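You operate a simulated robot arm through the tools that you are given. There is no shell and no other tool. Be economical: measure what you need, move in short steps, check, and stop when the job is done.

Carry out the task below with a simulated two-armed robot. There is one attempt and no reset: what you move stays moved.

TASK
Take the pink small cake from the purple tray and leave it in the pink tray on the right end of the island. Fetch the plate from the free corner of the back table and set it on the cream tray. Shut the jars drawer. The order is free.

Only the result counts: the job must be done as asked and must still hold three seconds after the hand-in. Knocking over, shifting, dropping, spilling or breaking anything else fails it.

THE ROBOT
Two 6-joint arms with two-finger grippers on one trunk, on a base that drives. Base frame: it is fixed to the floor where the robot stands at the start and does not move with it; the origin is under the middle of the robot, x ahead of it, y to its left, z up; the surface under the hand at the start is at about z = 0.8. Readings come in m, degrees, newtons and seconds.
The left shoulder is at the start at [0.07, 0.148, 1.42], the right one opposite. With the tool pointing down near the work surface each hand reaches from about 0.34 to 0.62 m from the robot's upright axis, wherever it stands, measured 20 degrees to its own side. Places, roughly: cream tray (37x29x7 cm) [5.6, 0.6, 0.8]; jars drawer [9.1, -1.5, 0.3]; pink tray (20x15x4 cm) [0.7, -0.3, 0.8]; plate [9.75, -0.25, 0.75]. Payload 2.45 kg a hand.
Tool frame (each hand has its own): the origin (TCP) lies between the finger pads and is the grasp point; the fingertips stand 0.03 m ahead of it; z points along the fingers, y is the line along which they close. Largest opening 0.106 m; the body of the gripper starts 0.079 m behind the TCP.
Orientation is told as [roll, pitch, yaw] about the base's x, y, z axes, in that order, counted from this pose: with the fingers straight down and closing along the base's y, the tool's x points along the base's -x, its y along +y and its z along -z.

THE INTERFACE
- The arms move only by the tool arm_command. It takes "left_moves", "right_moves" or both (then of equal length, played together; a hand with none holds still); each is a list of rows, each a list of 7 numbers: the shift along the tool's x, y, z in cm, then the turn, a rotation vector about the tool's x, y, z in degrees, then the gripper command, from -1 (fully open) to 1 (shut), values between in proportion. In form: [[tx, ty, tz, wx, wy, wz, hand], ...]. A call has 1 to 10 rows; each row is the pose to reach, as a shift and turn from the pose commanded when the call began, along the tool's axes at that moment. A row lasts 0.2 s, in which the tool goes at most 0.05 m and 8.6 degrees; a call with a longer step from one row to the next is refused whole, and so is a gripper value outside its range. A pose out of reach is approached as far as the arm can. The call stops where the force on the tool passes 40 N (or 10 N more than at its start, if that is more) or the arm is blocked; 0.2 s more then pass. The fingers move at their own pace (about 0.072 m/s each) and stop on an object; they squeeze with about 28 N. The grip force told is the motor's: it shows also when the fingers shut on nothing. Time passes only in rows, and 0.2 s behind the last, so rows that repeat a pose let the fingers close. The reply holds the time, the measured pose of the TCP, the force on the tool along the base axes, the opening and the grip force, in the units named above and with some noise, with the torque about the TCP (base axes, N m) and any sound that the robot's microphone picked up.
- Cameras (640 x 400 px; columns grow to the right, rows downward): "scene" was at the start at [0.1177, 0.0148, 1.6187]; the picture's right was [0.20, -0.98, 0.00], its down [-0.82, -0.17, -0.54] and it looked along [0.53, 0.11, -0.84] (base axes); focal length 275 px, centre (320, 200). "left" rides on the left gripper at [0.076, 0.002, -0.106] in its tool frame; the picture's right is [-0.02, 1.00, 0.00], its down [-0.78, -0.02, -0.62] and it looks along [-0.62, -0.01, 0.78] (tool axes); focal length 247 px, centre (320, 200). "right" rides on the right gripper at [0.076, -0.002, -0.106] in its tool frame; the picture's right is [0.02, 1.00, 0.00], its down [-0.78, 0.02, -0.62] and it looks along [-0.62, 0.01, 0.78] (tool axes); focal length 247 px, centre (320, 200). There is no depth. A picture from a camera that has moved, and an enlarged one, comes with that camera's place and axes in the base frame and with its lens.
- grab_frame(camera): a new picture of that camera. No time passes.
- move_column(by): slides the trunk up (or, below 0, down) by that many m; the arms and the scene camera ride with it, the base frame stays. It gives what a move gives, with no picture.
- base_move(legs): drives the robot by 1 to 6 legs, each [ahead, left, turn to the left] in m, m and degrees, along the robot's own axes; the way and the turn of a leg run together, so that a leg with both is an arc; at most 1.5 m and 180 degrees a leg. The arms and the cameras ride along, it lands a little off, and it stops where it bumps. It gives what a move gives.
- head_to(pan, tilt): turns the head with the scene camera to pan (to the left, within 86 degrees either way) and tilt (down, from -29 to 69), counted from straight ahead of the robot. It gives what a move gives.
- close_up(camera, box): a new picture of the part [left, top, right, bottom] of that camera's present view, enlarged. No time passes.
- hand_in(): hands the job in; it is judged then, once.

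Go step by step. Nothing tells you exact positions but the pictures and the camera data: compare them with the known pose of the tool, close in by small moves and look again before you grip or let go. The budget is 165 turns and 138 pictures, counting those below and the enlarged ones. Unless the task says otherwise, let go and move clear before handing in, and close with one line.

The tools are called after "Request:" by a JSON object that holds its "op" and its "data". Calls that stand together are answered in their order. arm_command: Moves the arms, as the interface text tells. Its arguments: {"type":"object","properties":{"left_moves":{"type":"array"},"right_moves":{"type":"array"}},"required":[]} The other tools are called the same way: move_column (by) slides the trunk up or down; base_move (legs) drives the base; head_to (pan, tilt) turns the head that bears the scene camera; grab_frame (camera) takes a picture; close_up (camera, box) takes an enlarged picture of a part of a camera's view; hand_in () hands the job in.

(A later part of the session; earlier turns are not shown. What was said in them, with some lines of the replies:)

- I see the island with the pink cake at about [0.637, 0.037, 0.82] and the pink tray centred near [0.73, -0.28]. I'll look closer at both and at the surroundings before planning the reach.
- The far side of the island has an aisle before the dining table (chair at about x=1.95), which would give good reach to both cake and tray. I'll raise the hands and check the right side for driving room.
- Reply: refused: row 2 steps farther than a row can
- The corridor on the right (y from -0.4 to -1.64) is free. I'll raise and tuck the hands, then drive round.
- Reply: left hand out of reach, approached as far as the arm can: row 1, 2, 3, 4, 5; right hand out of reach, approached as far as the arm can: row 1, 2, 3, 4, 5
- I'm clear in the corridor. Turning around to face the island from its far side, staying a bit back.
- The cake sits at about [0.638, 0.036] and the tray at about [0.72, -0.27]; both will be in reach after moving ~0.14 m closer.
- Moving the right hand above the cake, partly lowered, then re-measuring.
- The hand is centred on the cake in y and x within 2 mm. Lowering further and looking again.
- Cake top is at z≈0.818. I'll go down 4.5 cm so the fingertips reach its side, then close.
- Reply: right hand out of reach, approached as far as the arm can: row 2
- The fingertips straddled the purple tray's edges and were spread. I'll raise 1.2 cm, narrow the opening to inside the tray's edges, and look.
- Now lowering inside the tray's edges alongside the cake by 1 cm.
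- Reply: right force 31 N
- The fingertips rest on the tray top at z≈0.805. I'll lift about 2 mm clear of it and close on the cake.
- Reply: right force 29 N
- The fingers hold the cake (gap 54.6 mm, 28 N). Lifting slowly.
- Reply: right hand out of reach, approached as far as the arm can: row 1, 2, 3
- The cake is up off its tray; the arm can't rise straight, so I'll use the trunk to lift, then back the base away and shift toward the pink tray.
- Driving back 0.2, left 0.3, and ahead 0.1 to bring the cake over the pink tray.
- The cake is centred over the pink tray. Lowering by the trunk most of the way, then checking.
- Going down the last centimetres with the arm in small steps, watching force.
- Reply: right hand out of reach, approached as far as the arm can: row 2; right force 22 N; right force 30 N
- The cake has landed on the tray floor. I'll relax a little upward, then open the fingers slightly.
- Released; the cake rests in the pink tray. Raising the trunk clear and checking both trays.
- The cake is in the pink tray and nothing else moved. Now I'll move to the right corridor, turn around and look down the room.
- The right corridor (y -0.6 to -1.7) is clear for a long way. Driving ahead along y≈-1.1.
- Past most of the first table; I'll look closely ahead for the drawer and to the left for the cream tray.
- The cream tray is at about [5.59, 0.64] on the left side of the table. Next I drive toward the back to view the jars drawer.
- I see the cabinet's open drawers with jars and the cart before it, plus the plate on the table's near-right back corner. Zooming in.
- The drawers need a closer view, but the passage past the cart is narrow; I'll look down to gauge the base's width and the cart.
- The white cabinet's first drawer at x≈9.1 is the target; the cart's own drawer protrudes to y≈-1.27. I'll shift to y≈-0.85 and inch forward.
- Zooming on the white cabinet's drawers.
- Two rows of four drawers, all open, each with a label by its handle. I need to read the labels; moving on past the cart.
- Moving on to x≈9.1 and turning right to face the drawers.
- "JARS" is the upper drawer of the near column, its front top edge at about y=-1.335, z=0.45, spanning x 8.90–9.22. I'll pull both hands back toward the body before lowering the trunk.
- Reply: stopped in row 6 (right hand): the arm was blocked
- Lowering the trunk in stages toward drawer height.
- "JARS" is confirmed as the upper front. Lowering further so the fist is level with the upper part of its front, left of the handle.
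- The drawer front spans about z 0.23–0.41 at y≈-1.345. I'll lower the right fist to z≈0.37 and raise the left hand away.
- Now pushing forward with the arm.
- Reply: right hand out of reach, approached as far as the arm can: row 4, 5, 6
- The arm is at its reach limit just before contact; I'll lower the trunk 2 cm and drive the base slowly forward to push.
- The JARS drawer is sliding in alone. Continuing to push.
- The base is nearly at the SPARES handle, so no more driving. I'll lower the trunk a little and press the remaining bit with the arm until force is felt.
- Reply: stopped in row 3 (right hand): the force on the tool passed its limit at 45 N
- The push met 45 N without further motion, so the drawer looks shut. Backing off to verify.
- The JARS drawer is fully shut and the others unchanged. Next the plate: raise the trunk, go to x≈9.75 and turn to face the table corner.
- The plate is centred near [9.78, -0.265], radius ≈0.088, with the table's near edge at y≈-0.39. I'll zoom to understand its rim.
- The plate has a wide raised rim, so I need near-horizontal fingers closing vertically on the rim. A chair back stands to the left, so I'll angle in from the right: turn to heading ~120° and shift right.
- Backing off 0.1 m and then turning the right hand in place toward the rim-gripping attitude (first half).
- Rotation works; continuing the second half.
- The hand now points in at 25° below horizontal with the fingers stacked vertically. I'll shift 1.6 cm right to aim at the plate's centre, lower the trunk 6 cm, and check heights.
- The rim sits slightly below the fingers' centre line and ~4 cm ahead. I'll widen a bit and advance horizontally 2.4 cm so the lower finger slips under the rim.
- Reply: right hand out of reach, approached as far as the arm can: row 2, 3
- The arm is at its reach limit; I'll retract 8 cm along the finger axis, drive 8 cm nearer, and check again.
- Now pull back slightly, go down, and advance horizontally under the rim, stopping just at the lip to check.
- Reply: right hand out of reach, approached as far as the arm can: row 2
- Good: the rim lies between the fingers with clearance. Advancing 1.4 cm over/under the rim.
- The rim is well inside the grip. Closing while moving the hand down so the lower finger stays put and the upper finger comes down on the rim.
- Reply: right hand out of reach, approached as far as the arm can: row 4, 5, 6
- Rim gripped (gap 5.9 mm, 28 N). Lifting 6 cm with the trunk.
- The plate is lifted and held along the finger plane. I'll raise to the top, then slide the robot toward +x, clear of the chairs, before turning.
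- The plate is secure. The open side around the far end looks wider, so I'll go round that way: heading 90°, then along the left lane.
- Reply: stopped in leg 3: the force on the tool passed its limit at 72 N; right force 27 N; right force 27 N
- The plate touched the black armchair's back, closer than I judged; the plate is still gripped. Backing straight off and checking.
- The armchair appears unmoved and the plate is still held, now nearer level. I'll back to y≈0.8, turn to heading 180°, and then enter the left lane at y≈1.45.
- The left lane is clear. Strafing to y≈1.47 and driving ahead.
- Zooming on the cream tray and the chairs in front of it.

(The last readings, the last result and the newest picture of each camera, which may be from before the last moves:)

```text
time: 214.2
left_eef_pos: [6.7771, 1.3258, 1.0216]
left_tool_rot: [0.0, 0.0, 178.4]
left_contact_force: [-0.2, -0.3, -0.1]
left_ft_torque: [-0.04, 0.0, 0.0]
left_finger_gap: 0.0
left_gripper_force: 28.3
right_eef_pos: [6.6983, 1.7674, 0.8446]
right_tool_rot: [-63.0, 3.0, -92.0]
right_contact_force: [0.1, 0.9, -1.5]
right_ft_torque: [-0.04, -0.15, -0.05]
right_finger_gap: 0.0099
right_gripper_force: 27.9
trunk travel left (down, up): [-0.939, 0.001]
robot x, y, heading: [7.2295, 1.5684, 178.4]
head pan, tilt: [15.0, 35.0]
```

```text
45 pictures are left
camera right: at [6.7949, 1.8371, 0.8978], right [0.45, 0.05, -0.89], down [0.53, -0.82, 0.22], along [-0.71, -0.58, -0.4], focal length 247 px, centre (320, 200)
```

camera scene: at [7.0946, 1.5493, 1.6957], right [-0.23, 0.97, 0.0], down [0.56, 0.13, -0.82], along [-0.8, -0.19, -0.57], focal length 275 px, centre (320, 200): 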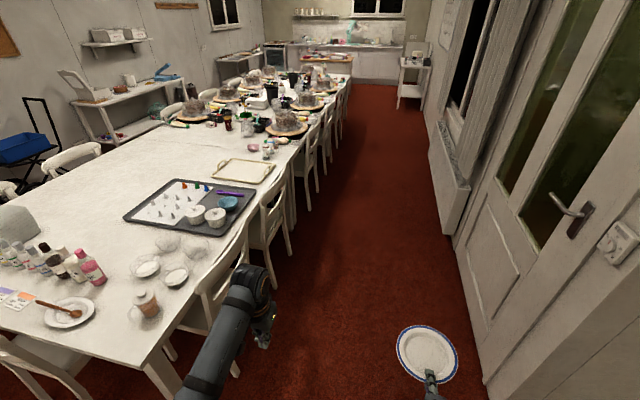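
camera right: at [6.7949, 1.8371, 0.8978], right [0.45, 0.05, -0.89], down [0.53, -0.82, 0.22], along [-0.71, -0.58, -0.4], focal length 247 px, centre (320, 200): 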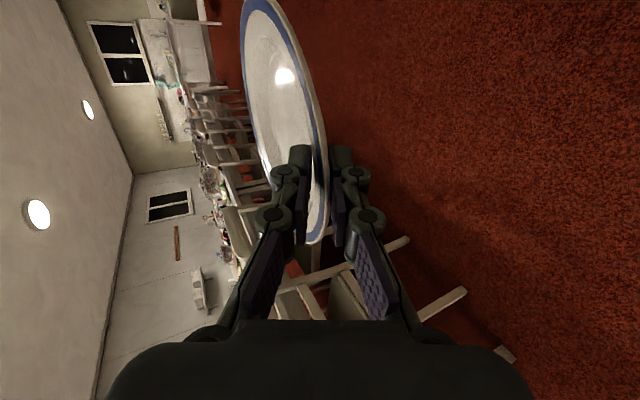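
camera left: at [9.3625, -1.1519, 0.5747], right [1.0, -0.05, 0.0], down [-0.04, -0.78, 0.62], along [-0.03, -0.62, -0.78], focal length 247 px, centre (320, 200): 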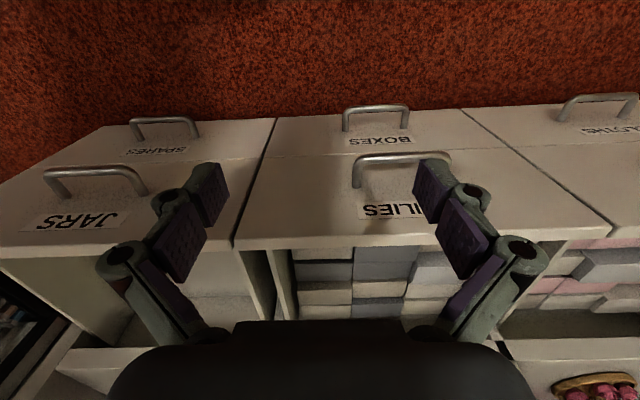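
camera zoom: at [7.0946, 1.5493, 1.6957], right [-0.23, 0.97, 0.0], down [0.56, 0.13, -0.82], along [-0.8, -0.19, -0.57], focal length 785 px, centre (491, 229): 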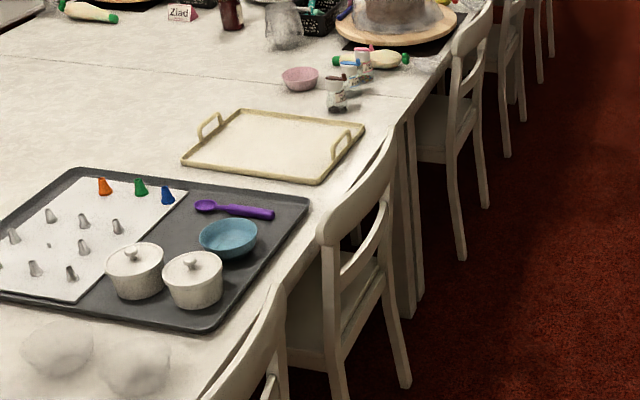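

The cream tray spans x 5.39–5.69, y 0.46–0.82, flat with handles on its ±y ends, so I must come in at an angle (direction ≈310°) beside the near handle, over a chair back. I need a longer reach: lower the trunk and extend the arm here in the open.

Request:
{"op": "move_column", "data": {"by": -0.25}}

Request:
{"op": "arm_command", "data": {"right_moves": [[0.17, -4.02, 1.03, 0, 0, 0, 1], [0.34, -8.04, 2.06, 0, 0, 0, 1], [0.51, -12.06, 3.09, 0, 0, 0, 1], [0.68, -16.08, 4.12, 0, 0, 0, 1], [0.85, -20.1, 5.15, 0, 0, 0, 1], [1.02, -24.1, 6.18, 0, 0, 0, 1], [1.19, -28.1, 7.2, 0, 0, 0, 1], [1.36, -32.1, 8.2, 0, 0, 0, 1]]}}

Request:
{"op": "grab_frame", "data": {"camera": "right"}}

Request:
{"op": "grab_frame", "data": {"camera": "scene"}}

```text
time: 216.8
left_eef_pos: [6.7771, 1.3258, 0.7715]
left_tool_rot: [0.1, 0.0, 178.4]
left_contact_force: [0.9, 0.7, -0.5]
left_ft_torque: [0.02, 0.01, 0.03]
left_finger_gap: 0.0
left_gripper_force: 27.9
right_eef_pos: [6.698, 1.7672, 0.5946]
right_tool_rot: [-63.1, 3.0, -92.0]
right_contact_force: [0.4, -0.1, -2.0]
right_ft_torque: [0.03, -0.22, 0.03]
right_finger_gap: 0.0096
right_gripper_force: 27.6
trunk travel left (down, up): [-0.689, 0.251]
robot x, y, heading: [7.2315, 1.5692, 178.6]
head pan, tilt: [15.0, 35.0]
```

```text
time: 218.6
left_eef_pos: [6.7769, 1.3261, 0.7719]
left_tool_rot: [0.0, 0.0, 178.5]
left_contact_force: [0.0, -0.3, -0.1]
left_ft_torque: [-0.02, 0.0, 0.01]
left_finger_gap: 0.0003
left_gripper_force: 28.0
right_eef_pos: [6.4812, 1.7741, 0.843]
right_tool_rot: [-63.0, 3.0, -92.1]
right_contact_force: [0.7, 0.9, -1.8]
right_ft_torque: [0.0, -0.13, 0.0]
right_finger_gap: 0.0098
right_gripper_force: 28.1
trunk travel left (down, up): [-0.689, 0.251]
robot x, y, heading: [7.2336, 1.5654, 178.6]
head pan, tilt: [15.0, 35.0]
```

```text
44 pictures are left
camera right: at [6.5768, 1.845, 0.8967], right [0.46, 0.05, -0.89], down [0.53, -0.82, 0.23], along [-0.71, -0.58, -0.4], focal length 247 px, centre (320, 200)
```

right: 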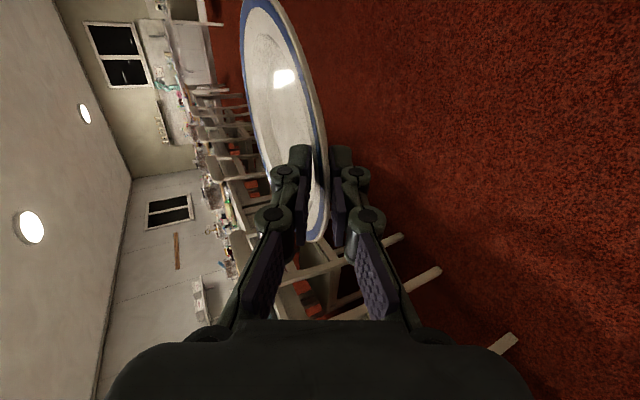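

```text
43 pictures are left
camera scene: at [7.0943, 1.5489, 1.4456], right [-0.23, 0.97, 0.0], down [0.56, 0.13, -0.82], along [-0.8, -0.19, -0.57], focal length 275 px, centre (320, 200)
```

scene: 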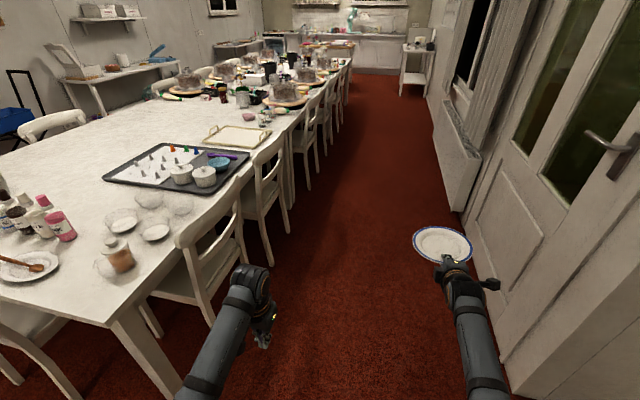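

The plate is level and extended. I'll raise the trunk 0.2 m for clearance over chair backs, turn left to heading ≈312° in this aisle, and look.

Request:
{"op": "move_column", "data": {"by": 0.2}}

Request:
{"op": "base_move", "data": {"legs": [[0, 0, 67], [0, 0, 66.5]]}}

Request:
{"op": "grab_frame", "data": {"camera": "right"}}

```text
time: 220.7
left_eef_pos: [6.7758, 1.3271, 0.9716]
left_tool_rot: [0.0, 0.0, 178.4]
left_contact_force: [0.5, -0.8, -0.1]
left_ft_torque: [-0.02, 0.0, -0.01]
left_finger_gap: 0.0
left_gripper_force: 28.2
right_eef_pos: [6.4803, 1.7753, 1.0429]
right_tool_rot: [-63.1, 3.1, -92.0]
right_contact_force: [0.0, -0.7, -1.7]
right_ft_torque: [0.02, -0.13, -0.05]
right_finger_gap: 0.0099
right_gripper_force: 28.2
trunk travel left (down, up): [-0.889, 0.051]
robot x, y, heading: [7.2288, 1.5645, 178.5]
head pan, tilt: [15.0, 35.0]
```

```text
time: 227.0
left_eef_pos: [7.7202, 1.4064, 0.9719]
left_tool_rot: [-0.1, -0.1, -47.7]
left_contact_force: [-0.2, 0.5, 0.2]
left_ft_torque: [0.03, -0.01, 0.0]
left_finger_gap: 0.0
left_gripper_force: 28.1
right_eef_pos: [7.6028, 0.8809, 1.0414]
right_tool_rot: [-63.1, 3.0, 41.8]
right_contact_force: [1.1, 0.0, -1.7]
right_ft_torque: [0.14, 0.15, 0.02]
right_finger_gap: 0.0101
right_gripper_force: 28.3
trunk travel left (down, up): [-0.889, 0.051]
robot x, y, heading: [7.2322, 1.5669, -47.5]
head pan, tilt: [15.0, 35.0]
```

```text
42 pictures are left
camera right: at [7.4848, 0.902, 1.097], right [-0.35, 0.29, -0.89], down [0.22, 0.95, 0.22], along [0.91, -0.12, -0.4], focal length 247 px, centre (320, 200)
```

right: 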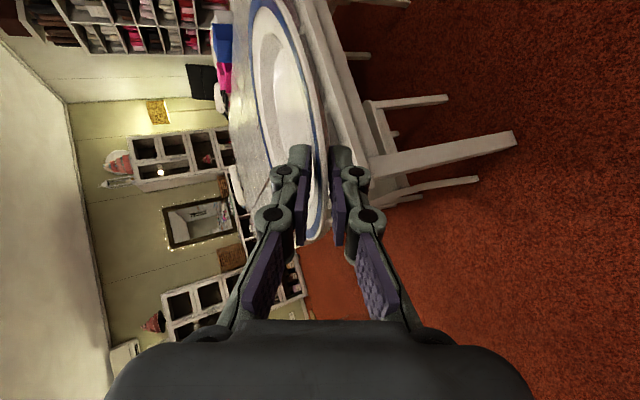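

Heading −47.5°, plate held well above the table. Translating toward the cream tray in two legs.

Request:
{"op": "base_move", "data": {"legs": [[-0.683, -0.795, 0], [-0.683, -0.795, 0]]}}

Request:
{"op": "head_to", "data": {"pan": 0, "tilt": 50}}

Request:
{"op": "grab_frame", "data": {"camera": "scene"}}

Request:
{"op": "grab_frame", "data": {"camera": "right"}}

```text
time: 237.3
left_eef_pos: [5.6308, 1.3504, 0.9714]
left_tool_rot: [0.0, 0.0, -47.5]
left_contact_force: [0.3, -0.1, 0.2]
left_ft_torque: [-0.02, 0.01, 0.02]
left_finger_gap: 0.0
left_gripper_force: 28.9
right_eef_pos: [5.514, 0.826, 1.0427]
right_tool_rot: [-63.2, 3.0, 42.1]
right_contact_force: [-0.1, 0.4, -2.3]
right_ft_torque: [0.13, 0.15, 0.02]
right_finger_gap: 0.0106
right_gripper_force: 28.6
trunk travel left (down, up): [-0.889, 0.051]
robot x, y, heading: [5.1385, 1.5098, -47.3]
head pan, tilt: [15.0, 35.0]
```

```text
time: 238.1
left_eef_pos: [5.629, 1.3508, 0.9716]
left_tool_rot: [0.1, -0.1, -47.4]
left_contact_force: [-0.5, 0.7, -0.4]
left_ft_torque: [0.01, 0.03, 0.0]
left_finger_gap: 0.0
left_gripper_force: 27.9
right_eef_pos: [5.5126, 0.8252, 1.0436]
right_tool_rot: [-63.1, 3.0, 42.1]
right_contact_force: [0.1, 0.1, -3.1]
right_ft_torque: [0.11, 0.14, 0.01]
right_finger_gap: 0.0101
right_gripper_force: 28.0
trunk travel left (down, up): [-0.889, 0.051]
robot x, y, heading: [5.1404, 1.5096, -47.4]
head pan, tilt: [0.0, 50.0]
```

```text
41 pictures are left
camera scene: at [5.2247, 1.4162, 1.6241], right [-0.74, -0.68, 0.0], down [-0.52, 0.56, -0.64], along [0.44, -0.47, -0.77], focal length 275 px, centre (320, 200)
```

scene: 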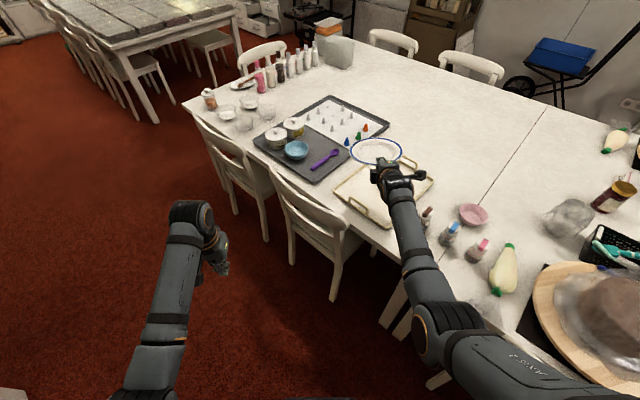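

```text
40 pictures are left
camera right: at [5.3957, 0.8455, 1.0971], right [-0.35, 0.29, -0.89], down [0.21, 0.95, 0.22], along [0.91, -0.11, -0.4], focal length 247 px, centre (320, 200)
```

right: 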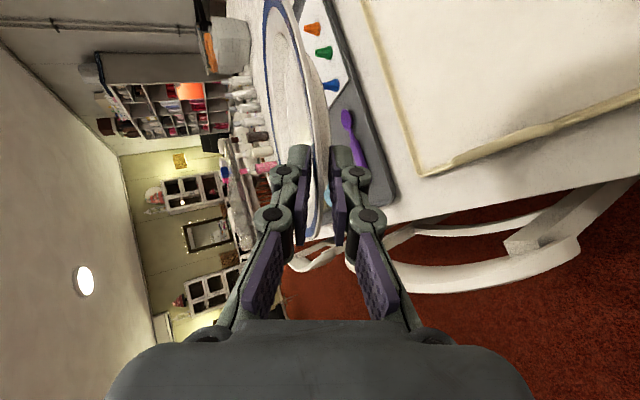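

Zooming on the tray, plate and chairs.

Request:
{"op": "close_up", "data": {"camera": "scene", "box": [260, 110, 480, 300]}}

```text
2.11 times, centred on (370, 205) of scene
camera zoom: at [5.2247, 1.4162, 1.6241], right [-0.74, -0.68, 0.0], down [-0.52, 0.56, -0.64], along [0.44, -0.47, -0.77], focal length 578 px, centre (215, 190)
```

zoom: 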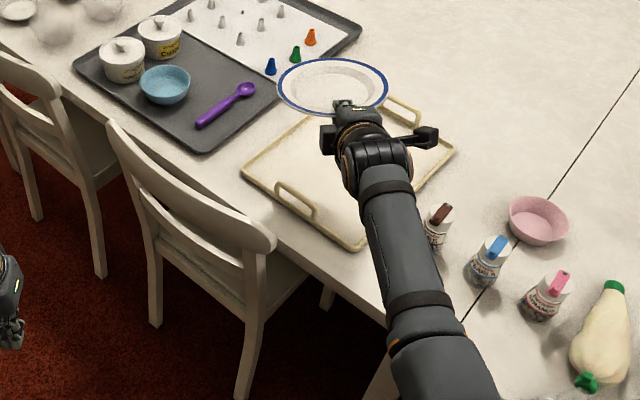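

Tray centre refined to ≈[5.565, 0.645]; plate centre is now ≈[5.573, 0.763]. Lowering the trunk 0.15 m and moving the hand 12 cm toward −y.

Request:
{"op": "move_column", "data": {"by": -0.15}}

Request:
{"op": "arm_command", "data": {"right_moves": [[2.2, -0.82, 1.96, 0, 0, 0, 1], [4.4, -1.64, 3.92, 0, 0, 0, 1], [6.6, -2.46, 5.88, 0, 0, 0, 1], [8.86, -3.29, 7.84, 0, 0, 0, 1]]}}

Request:
{"op": "grab_frame", "data": {"camera": "scene"}}

Request:
{"op": "grab_frame", "data": {"camera": "right"}}

```text
time: 239.9
left_eef_pos: [5.6288, 1.3506, 0.8222]
left_tool_rot: [0.0, 0.0, -47.4]
left_contact_force: [0.6, 0.4, -0.2]
left_ft_torque: [0.01, -0.03, 0.0]
left_finger_gap: 0.0003
left_gripper_force: 28.3
right_eef_pos: [5.5134, 0.8249, 0.8937]
right_tool_rot: [-63.1, 3.1, 42.1]
right_contact_force: [0.1, -1.0, -1.8]
right_ft_torque: [0.13, 0.1, 0.01]
right_finger_gap: 0.0107
right_gripper_force: 28.0
trunk travel left (down, up): [-0.739, 0.201]
robot x, y, heading: [5.137, 1.5068, -47.4]
head pan, tilt: [0.0, 50.0]
```

```text
time: 240.9
left_eef_pos: [5.6294, 1.3505, 0.8217]
left_tool_rot: [0.1, 0.0, -47.5]
left_contact_force: [-0.2, -0.4, -0.2]
left_ft_torque: [0.02, -0.02, 0.03]
left_finger_gap: 0.0
left_gripper_force: 28.0
right_eef_pos: [5.4941, 0.7191, 0.8984]
right_tool_rot: [-63.2, 3.0, 42.2]
right_contact_force: [-0.4, -0.1, -1.6]
right_ft_torque: [0.11, 0.14, 0.06]
right_finger_gap: 0.0107
right_gripper_force: 28.2
right hand out of reach, approached as far as the arm can: row 4
trunk travel left (down, up): [-0.739, 0.201]
robot x, y, heading: [5.1413, 1.5083, -47.4]
head pan, tilt: [0.0, 50.0]
```

```text
38 pictures are left
camera scene: at [5.2233, 1.4158, 1.4741], right [-0.74, -0.68, 0.0], down [-0.52, 0.56, -0.64], along [0.44, -0.47, -0.77], focal length 275 px, centre (320, 200)
```

scene: 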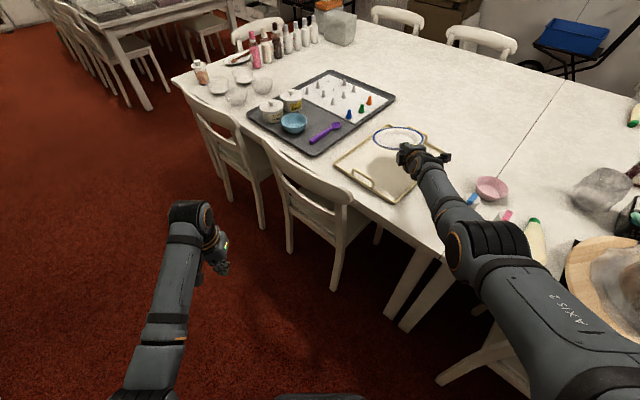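

```text
37 pictures are left
camera right: at [5.3759, 0.7401, 0.9519], right [-0.35, 0.29, -0.89], down [0.21, 0.95, 0.22], along [0.91, -0.11, -0.4], focal length 247 px, centre (320, 200)
```

right: 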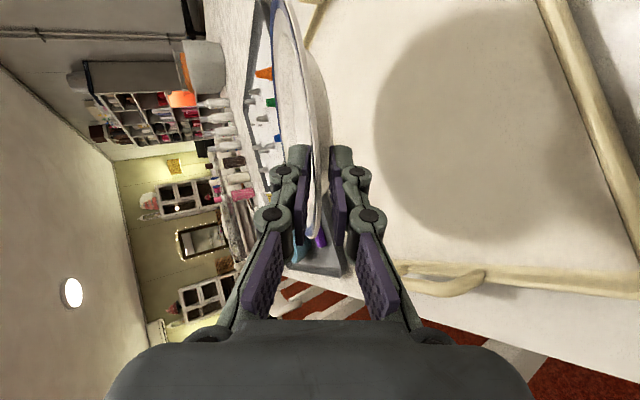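

Plate centre now ≈[5.553, 0.651], right over the tray. Lowering with the trunk 6 cm, then checking.

Request:
{"op": "move_column", "data": {"by": -0.06}}

Request:
{"op": "grab_frame", "data": {"camera": "right"}}

Request:
{"op": "close_up", "data": {"camera": "scene", "box": [300, 80, 540, 280]}}

```text
time: 241.9
left_eef_pos: [5.6295, 1.3503, 0.7622]
left_tool_rot: [0.0, 0.0, -47.5]
left_contact_force: [0.1, -0.5, 0.2]
left_ft_torque: [0.0, 0.01, -0.03]
left_finger_gap: 0.0
left_gripper_force: 28.0
right_eef_pos: [5.4941, 0.7206, 0.8381]
right_tool_rot: [-63.2, 3.0, 42.2]
right_contact_force: [-0.3, 0.3, -1.6]
right_ft_torque: [0.1, 0.13, -0.02]
right_finger_gap: 0.0108
right_gripper_force: 28.2
trunk travel left (down, up): [-0.679, 0.261]
robot x, y, heading: [5.1409, 1.5096, -47.5]
head pan, tilt: [0.0, 50.0]
```

```text
36 pictures are left
camera right: at [5.3767, 0.7407, 0.8917], right [-0.35, 0.29, -0.89], down [0.21, 0.95, 0.22], along [0.91, -0.11, -0.4], focal length 247 px, centre (320, 200)
```

right: 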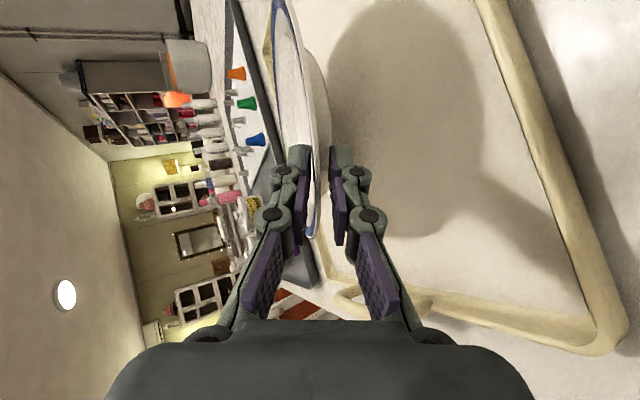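

```text
2.00 times, centred on (420, 180) of scene
camera zoom: at [5.2246, 1.4163, 1.414], right [-0.74, -0.68, 0.0], down [-0.52, 0.56, -0.64], along [0.44, -0.47, -0.77], focal length 549 px, centre (120, 240)
```

zoom: 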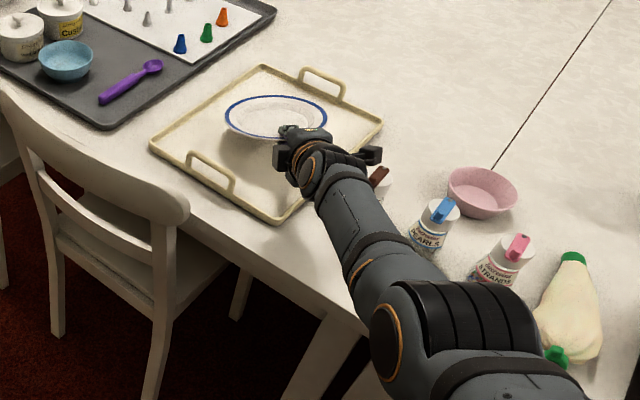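

The hand camera hangs close to a decorating bottle near [5.35, 0.715]. I'll shift the hand 3 cm toward +x and 3.5 cm toward +y; the plate still fits on the tray.

Request:
{"op": "arm_command", "data": {"right_moves": [[-2.27, -0.02, -0.31, 0, 0, 0, 1], [-4.54, -0.04, -0.62, 0, 0, 0, 1]]}}

Request:
{"op": "close_up", "data": {"camera": "scene", "box": [300, 80, 540, 280]}}

```text
time: 242.5
left_eef_pos: [5.6294, 1.3513, 0.7615]
left_tool_rot: [0.0, 0.0, -47.5]
left_contact_force: [-1.1, 0.6, 0.1]
left_ft_torque: [-0.04, 0.01, 0.0]
left_finger_gap: 0.0
left_gripper_force: 28.4
right_eef_pos: [5.5256, 0.7549, 0.8372]
right_tool_rot: [-63.1, 2.9, 42.1]
right_contact_force: [-0.6, 0.7, -0.9]
right_ft_torque: [0.12, 0.12, 0.0]
right_finger_gap: 0.0108
right_gripper_force: 27.8
trunk travel left (down, up): [-0.679, 0.261]
robot x, y, heading: [5.1372, 1.5098, -47.3]
head pan, tilt: [0.0, 50.0]
```

```text
2.00 times, centred on (420, 180) of scene
camera zoom: at [5.2254, 1.4168, 1.414], right [-0.74, -0.68, 0.0], down [-0.52, 0.56, -0.64], along [0.43, -0.47, -0.77], focal length 549 px, centre (120, 240)
```

zoom: 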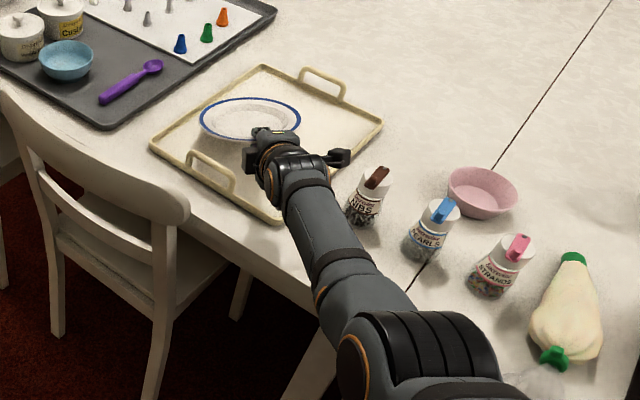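

Now clear of the bottle and the handle. Lowering in 2 cm steps, watching the force.

Request:
{"op": "move_column", "data": {"by": -0.02}}

Request:
{"op": "grab_frame", "data": {"camera": "right"}}

```text
time: 243.1
left_eef_pos: [5.6297, 1.3505, 0.7424]
left_tool_rot: [0.0, 0.0, -47.5]
left_contact_force: [-0.7, 0.1, -0.4]
left_ft_torque: [-0.01, -0.03, -0.03]
left_finger_gap: 0.0
left_gripper_force: 27.3
right_eef_pos: [5.5247, 0.7549, 0.8169]
right_tool_rot: [-63.1, 3.0, 42.0]
right_contact_force: [-0.3, 0.1, -1.5]
right_ft_torque: [0.15, 0.15, 0.01]
right_finger_gap: 0.0109
right_gripper_force: 27.9
trunk travel left (down, up): [-0.659, 0.281]
robot x, y, heading: [5.139, 1.5085, -47.6]
head pan, tilt: [0.0, 50.0]
```

```text
33 pictures are left
camera right: at [5.4074, 0.7746, 0.8706], right [-0.35, 0.29, -0.89], down [0.21, 0.95, 0.22], along [0.91, -0.11, -0.4], focal length 247 px, centre (320, 200)
```

right: 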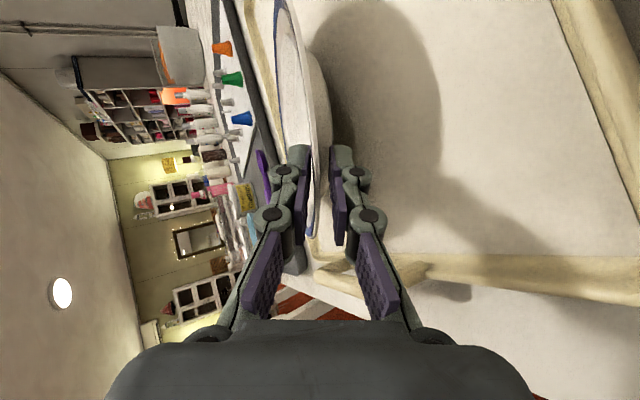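

Plate centre ≈[5.583, 0.687]; nudging 1.5 cm toward −x and 1 cm toward −y for centring, then lowering further.

Request:
{"op": "arm_command", "data": {"right_moves": [[1.76, 0.24, -0.2, 0, 0, 0, 1]]}}

Request:
{"op": "move_column", "data": {"by": -0.012}}

Request:
{"op": "move_column", "data": {"by": -0.008}}

Request:
{"op": "grab_frame", "data": {"camera": "right"}}

```text
time: 243.5
left_eef_pos: [5.6282, 1.3508, 0.7425]
left_tool_rot: [0.0, -0.1, -47.5]
left_contact_force: [0.4, 0.4, -0.3]
left_ft_torque: [-0.01, 0.0, -0.03]
left_finger_gap: 0.0
left_gripper_force: 27.8
right_eef_pos: [5.5099, 0.7442, 0.8163]
right_tool_rot: [-63.0, 3.0, 42.0]
right_contact_force: [0.5, -0.1, -1.9]
right_ft_torque: [0.09, 0.13, 0.02]
right_finger_gap: 0.0106
right_gripper_force: 27.7
trunk travel left (down, up): [-0.659, 0.281]
robot x, y, heading: [5.138, 1.508, -47.5]
head pan, tilt: [0.0, 50.0]
```

```text
time: 244.1
left_eef_pos: [5.6292, 1.3507, 0.73]
left_tool_rot: [-0.1, 0.0, -47.4]
left_contact_force: [0.6, 0.1, 1.1]
left_ft_torque: [-0.02, -0.01, 0.05]
left_finger_gap: 0.0001
left_gripper_force: 28.1
right_eef_pos: [5.5101, 0.7456, 0.8044]
right_tool_rot: [-63.1, 3.0, 42.1]
right_contact_force: [-0.1, -0.1, -2.1]
right_ft_torque: [0.12, 0.09, 0.01]
right_finger_gap: 0.0106
right_gripper_force: 27.5
trunk travel left (down, up): [-0.647, 0.293]
robot x, y, heading: [5.1397, 1.5075, -47.2]
head pan, tilt: [0.0, 50.0]
```

```text
time: 244.7
left_eef_pos: [5.6298, 1.3507, 0.7217]
left_tool_rot: [0.0, 0.0, -47.5]
left_contact_force: [-0.3, 0.0, -0.8]
left_ft_torque: [-0.03, 0.03, 0.0]
left_finger_gap: 0.0
left_gripper_force: 28.2
right_eef_pos: [5.51, 0.7455, 0.7974]
right_tool_rot: [-63.1, 3.0, 42.1]
right_contact_force: [0.5, 0.0, -1.3]
right_ft_torque: [0.07, 0.04, 0.01]
right_finger_gap: 0.0104
right_gripper_force: 27.8
trunk travel left (down, up): [-0.639, 0.301]
robot x, y, heading: [5.1404, 1.5127, -47.7]
head pan, tilt: [0.0, 50.0]
```

```text
32 pictures are left
camera right: at [5.3927, 0.7651, 0.8504], right [-0.35, 0.29, -0.89], down [0.21, 0.95, 0.22], along [0.91, -0.11, -0.4], focal length 247 px, centre (320, 200)
```

right: 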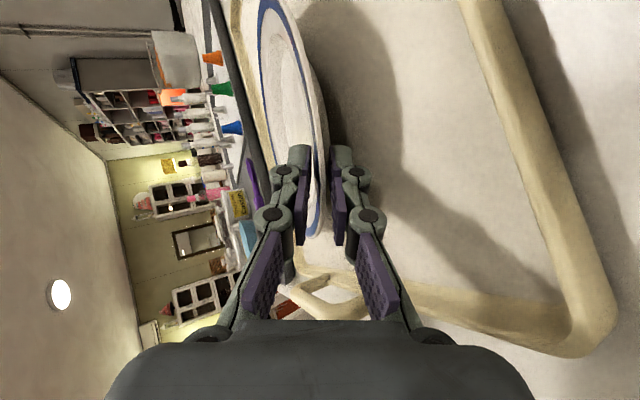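

The plate's far side is touching down. Lowering 6 mm more and checking.

Request:
{"op": "move_column", "data": {"by": -0.007}}

Request:
{"op": "close_up", "data": {"camera": "right", "box": [200, 0, 460, 340]}}

Request:
{"op": "close_up", "data": {"camera": "scene", "box": [340, 80, 480, 200]}}

```text
time: 245.3
left_eef_pos: [5.6302, 1.3517, 0.7148]
left_tool_rot: [0.0, 0.0, -47.5]
left_contact_force: [-0.7, -0.2, 0.0]
left_ft_torque: [0.02, 0.01, -0.01]
left_finger_gap: 0.0003
left_gripper_force: 27.8
right_eef_pos: [5.5106, 0.7459, 0.7888]
right_tool_rot: [-63.1, 3.0, 42.0]
right_contact_force: [0.6, 0.2, -1.4]
right_ft_torque: [0.03, -0.03, 0.0]
right_finger_gap: 0.0103
right_gripper_force: 27.7
trunk travel left (down, up): [-0.632, 0.308]
robot x, y, heading: [5.1375, 1.512, -47.4]
head pan, tilt: [0.0, 50.0]
```

```text
1.18 times, centred on (330, 170) of right
camera zoom: at [5.3927, 0.7652, 0.8435], right [-0.35, 0.29, -0.89], down [0.21, 0.95, 0.22], along [0.91, -0.11, -0.4], focal length 291 px, centre (308, 235)
```

zoom: 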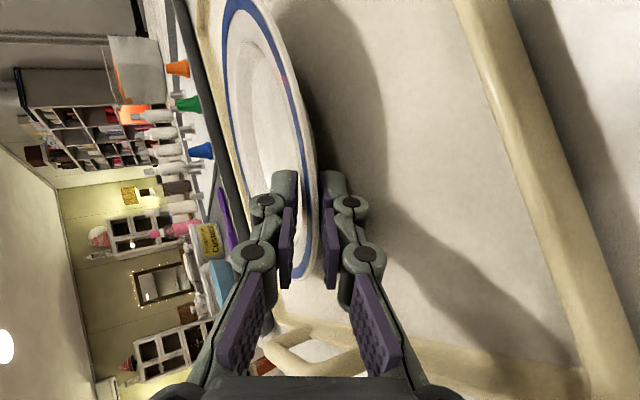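

```text
3.33 times, centred on (410, 140) of scene
camera zoom: at [5.2248, 1.4164, 1.367], right [-0.74, -0.68, 0.0], down [-0.52, 0.56, -0.64], along [0.44, -0.47, -0.77], focal length 916 px, centre (20, 400)
```

zoom: 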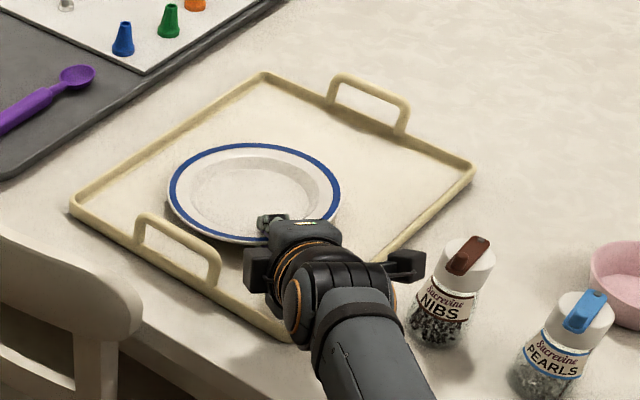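

The plate sits almost flat on the tray. Opening the fingers slightly to release.

Request:
{"op": "arm_command", "data": {"right_moves": [[0, 0, 0, 0, 0, 0, 0.85], [0, 0, 0, 0, 0, 0, 0.75], [0, 0, 0, 0, 0, 0, 0.66], [0, 0, 0, 0, 0, 0, 0.66]]}}

Request:
{"op": "close_up", "data": {"camera": "right", "box": [200, 0, 460, 340]}}

```text
time: 246.3
left_eef_pos: [5.6292, 1.3516, 0.7152]
left_tool_rot: [0.0, 0.0, -47.5]
left_contact_force: [0.6, -0.1, -0.7]
left_ft_torque: [0.04, 0.0, 0.0]
left_finger_gap: 0.0002
left_gripper_force: 27.9
right_eef_pos: [5.5092, 0.7451, 0.7905]
right_tool_rot: [-63.1, 2.9, 42.1]
right_contact_force: [0.2, 0.6, -1.4]
right_ft_torque: [0.01, 0.01, 0.0]
right_finger_gap: 0.0186
right_gripper_force: 0.6
trunk travel left (down, up): [-0.632, 0.308]
robot x, y, heading: [5.141, 1.505, -47.2]
head pan, tilt: [0.0, 50.0]
```

```text
1.18 times, centred on (330, 170) of right
camera zoom: at [5.3926, 0.7653, 0.8436], right [-0.35, 0.29, -0.89], down [0.21, 0.95, 0.22], along [0.91, -0.11, -0.4], focal length 291 px, centre (308, 235)
```

zoom: 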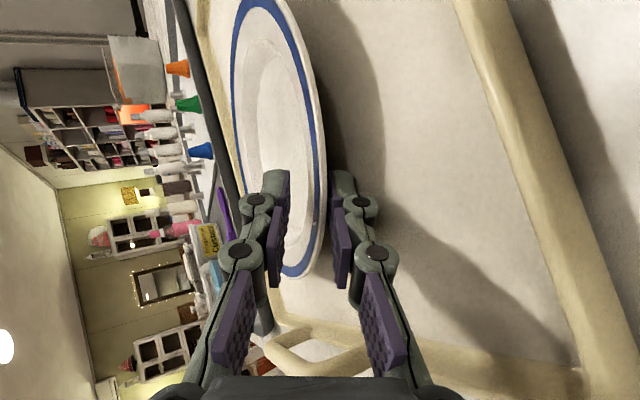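

The plate still leans on the lower finger. Lowering 5 mm so it settles on the tray.

Request:
{"op": "move_column", "data": {"by": -0.005}}

Request:
{"op": "close_up", "data": {"camera": "right", "box": [200, 0, 460, 340]}}

```text
time: 246.8
left_eef_pos: [5.6292, 1.3517, 0.7098]
left_tool_rot: [0.0, -0.1, -47.5]
left_contact_force: [0.3, 1.2, 0.6]
left_ft_torque: [-0.03, -0.01, 0.01]
left_finger_gap: 0.0
left_gripper_force: 28.8
right_eef_pos: [5.5108, 0.7449, 0.7867]
right_tool_rot: [-63.1, 3.1, 42.0]
right_contact_force: [-1.2, 0.7, 1.6]
right_ft_torque: [0.05, 0.05, -0.03]
right_finger_gap: 0.0172
right_gripper_force: 0.0
trunk travel left (down, up): [-0.627, 0.313]
robot x, y, heading: [5.1447, 1.5126, -47.5]
head pan, tilt: [0.0, 50.0]
```

```text
1.18 times, centred on (330, 170) of right
camera zoom: at [5.3923, 0.7655, 0.8397], right [-0.35, 0.29, -0.89], down [0.21, 0.95, 0.22], along [0.91, -0.11, -0.4], focal length 291 px, centre (308, 235)
```

zoom: 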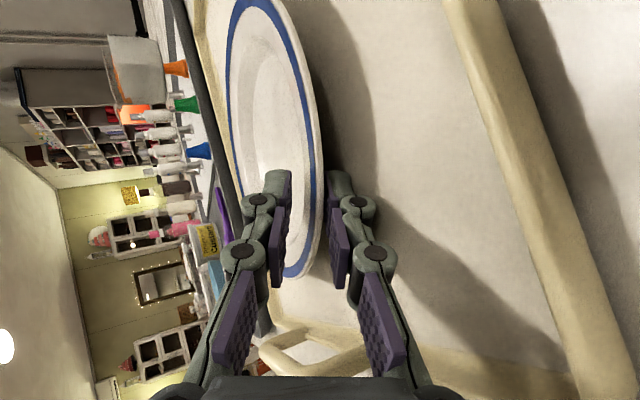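

The lower finger now just touches the tray floor. Withdrawing horizontally outward 4.5 cm.

Request:
{"op": "arm_command", "data": {"right_moves": [[-0.03, 0.4, -0.9, 0, 0, 0, 0.66], [-0.07, 0.85, -1.8, 0, 0, 0, 0.66], [-0.11, 1.3, -2.7, 0, 0, 0, 0.66], [-0.15, 1.7, -3.6, 0, 0, 0, 0.66], [-0.17, 1.9, -4.2, 0, 0, 0, 0.66]]}}

Request:
{"op": "close_up", "data": {"camera": "right", "box": [200, 0, 460, 340]}}

Request:
{"op": "close_up", "data": {"camera": "scene", "box": [340, 80, 480, 200]}}

```text
time: 248.0
left_eef_pos: [5.6306, 1.3503, 0.7104]
left_tool_rot: [0.0, 0.0, -47.6]
left_contact_force: [0.3, -0.1, 0.2]
left_ft_torque: [0.01, -0.04, -0.02]
left_finger_gap: 0.0
left_gripper_force: 27.9
right_eef_pos: [5.4799, 0.7821, 0.7856]
right_tool_rot: [-63.2, 3.0, 42.1]
right_contact_force: [0.0, 0.2, 0.8]
right_ft_torque: [0.02, -0.02, -0.03]
right_finger_gap: 0.0174
right_gripper_force: 0.1
trunk travel left (down, up): [-0.627, 0.313]
robot x, y, heading: [5.1387, 1.5092, -47.5]
head pan, tilt: [0.0, 50.0]
```

```text
1.18 times, centred on (330, 170) of right
camera zoom: at [5.3628, 0.8017, 0.8405], right [-0.35, 0.29, -0.89], down [0.21, 0.95, 0.22], along [0.91, -0.11, -0.4], focal length 291 px, centre (308, 235)
```

zoom: 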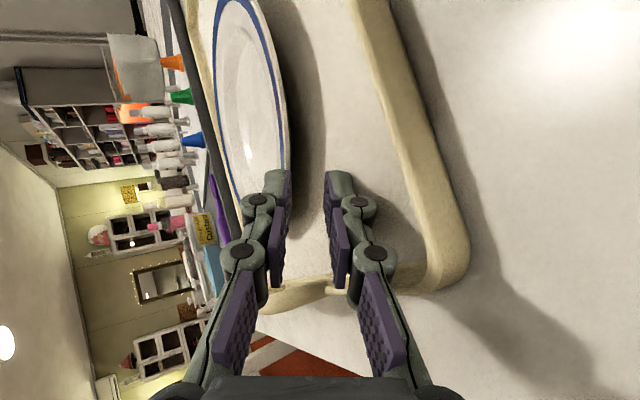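

```text
3.33 times, centred on (410, 140) of scene
camera zoom: at [5.2245, 1.4169, 1.3621], right [-0.74, -0.68, 0.0], down [-0.52, 0.56, -0.64], along [0.44, -0.47, -0.77], focal length 916 px, centre (20, 400)
```

zoom: 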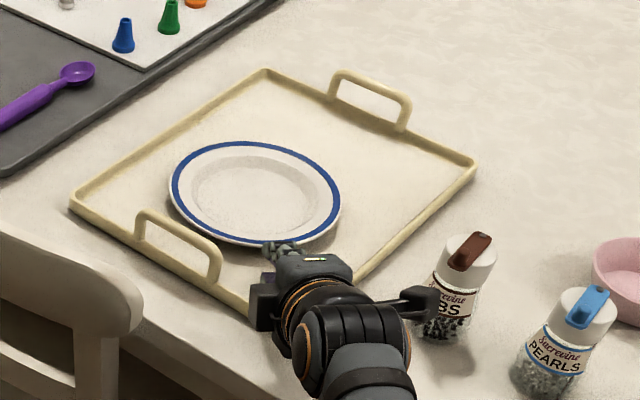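

The plate lies flat on the cream tray, free of the fingers. Raising the trunk straight up, then backing away.

Request:
{"op": "move_column", "data": {"by": 0.2}}

Request:
{"op": "grab_frame", "data": {"camera": "scene"}}

```text
time: 250.2
left_eef_pos: [5.6298, 1.351, 0.9097]
left_tool_rot: [0.0, 0.0, -47.6]
left_contact_force: [0.2, -0.2, -0.5]
left_ft_torque: [-0.01, 0.03, -0.03]
left_finger_gap: 0.0001
left_gripper_force: 27.9
right_eef_pos: [5.481, 0.7808, 0.9857]
right_tool_rot: [-63.1, 3.1, 42.1]
right_contact_force: [-0.1, -0.4, -0.6]
right_ft_torque: [-0.01, 0.03, -0.01]
right_finger_gap: 0.0177
right_gripper_force: 0.1
trunk travel left (down, up): [-0.827, 0.113]
robot x, y, heading: [5.1374, 1.5076, -47.2]
head pan, tilt: [0.0, 50.0]
```

```text
25 pictures are left
camera scene: at [5.2248, 1.4166, 1.562], right [-0.74, -0.68, 0.0], down [-0.52, 0.56, -0.64], along [0.44, -0.47, -0.77], focal length 275 px, centre (320, 200)
```

scene: 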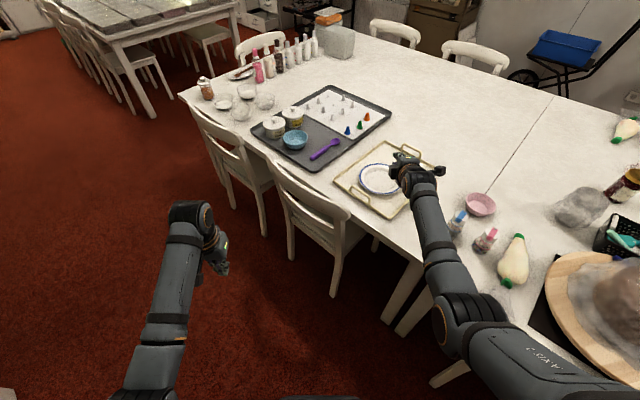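

Everything is placed: cake in the pink tray, JARS drawer shut, plate on the cream tray. Backing the arm clear of the table for a last look.

Request:
{"op": "base_move", "data": {"legs": [[-0.18, 0.16, 0]]}}

Request:
{"op": "close_up", "data": {"camera": "scene", "box": [280, 60, 540, 240]}}

```text
time: 252.0
left_eef_pos: [5.6259, 1.5889, 0.9098]
left_tool_rot: [0.0, 0.0, -47.5]
left_contact_force: [0.4, 0.4, 0.4]
left_ft_torque: [0.04, -0.01, 0.04]
left_finger_gap: 0.0001
left_gripper_force: 27.8
right_eef_pos: [5.4751, 1.0204, 0.9861]
right_tool_rot: [-63.0, 3.0, 42.0]
right_contact_force: [0.3, 1.3, -0.3]
right_ft_torque: [0.03, 0.03, 0.01]
right_finger_gap: 0.018
right_gripper_force: 0.0
trunk travel left (down, up): [-0.827, 0.113]
robot x, y, heading: [5.1401, 1.7465, -47.5]
head pan, tilt: [0.0, 50.0]
```

```text
2.22 times, centred on (410, 150) of scene
camera zoom: at [5.2213, 1.6556, 1.5619], right [-0.74, -0.67, 0.0], down [-0.52, 0.57, -0.64], along [0.43, -0.47, -0.77], focal length 610 px, centre (120, 311)
```

zoom: 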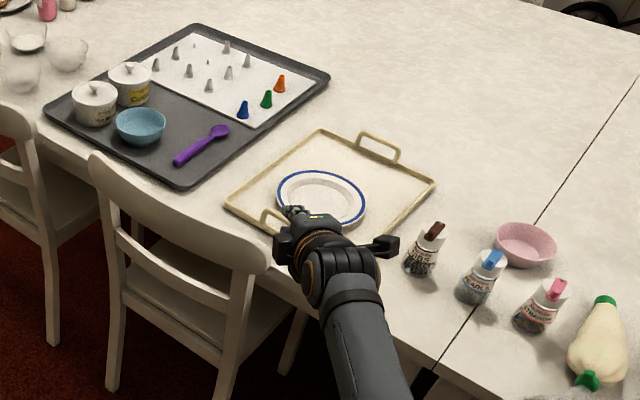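

The plate is on the cream tray, nothing around it looks disturbed, and both hands are empty and clear of everything. Handing in.

Request:
{"op": "hand_in", "data": {}}

```text
The job is handed in.
```

I've handed the job in: the pink cake is in the pink tray, the plate is flat on the cream tray, and the jars drawer is shut. On the way to the cream tray, the plate bumped the back of the black armchair. I compared pictures from before and after: the legs agreed to about 1 cm in the push direction and 3–4 cm sideways, within what I could measure, so a small shift is possible.
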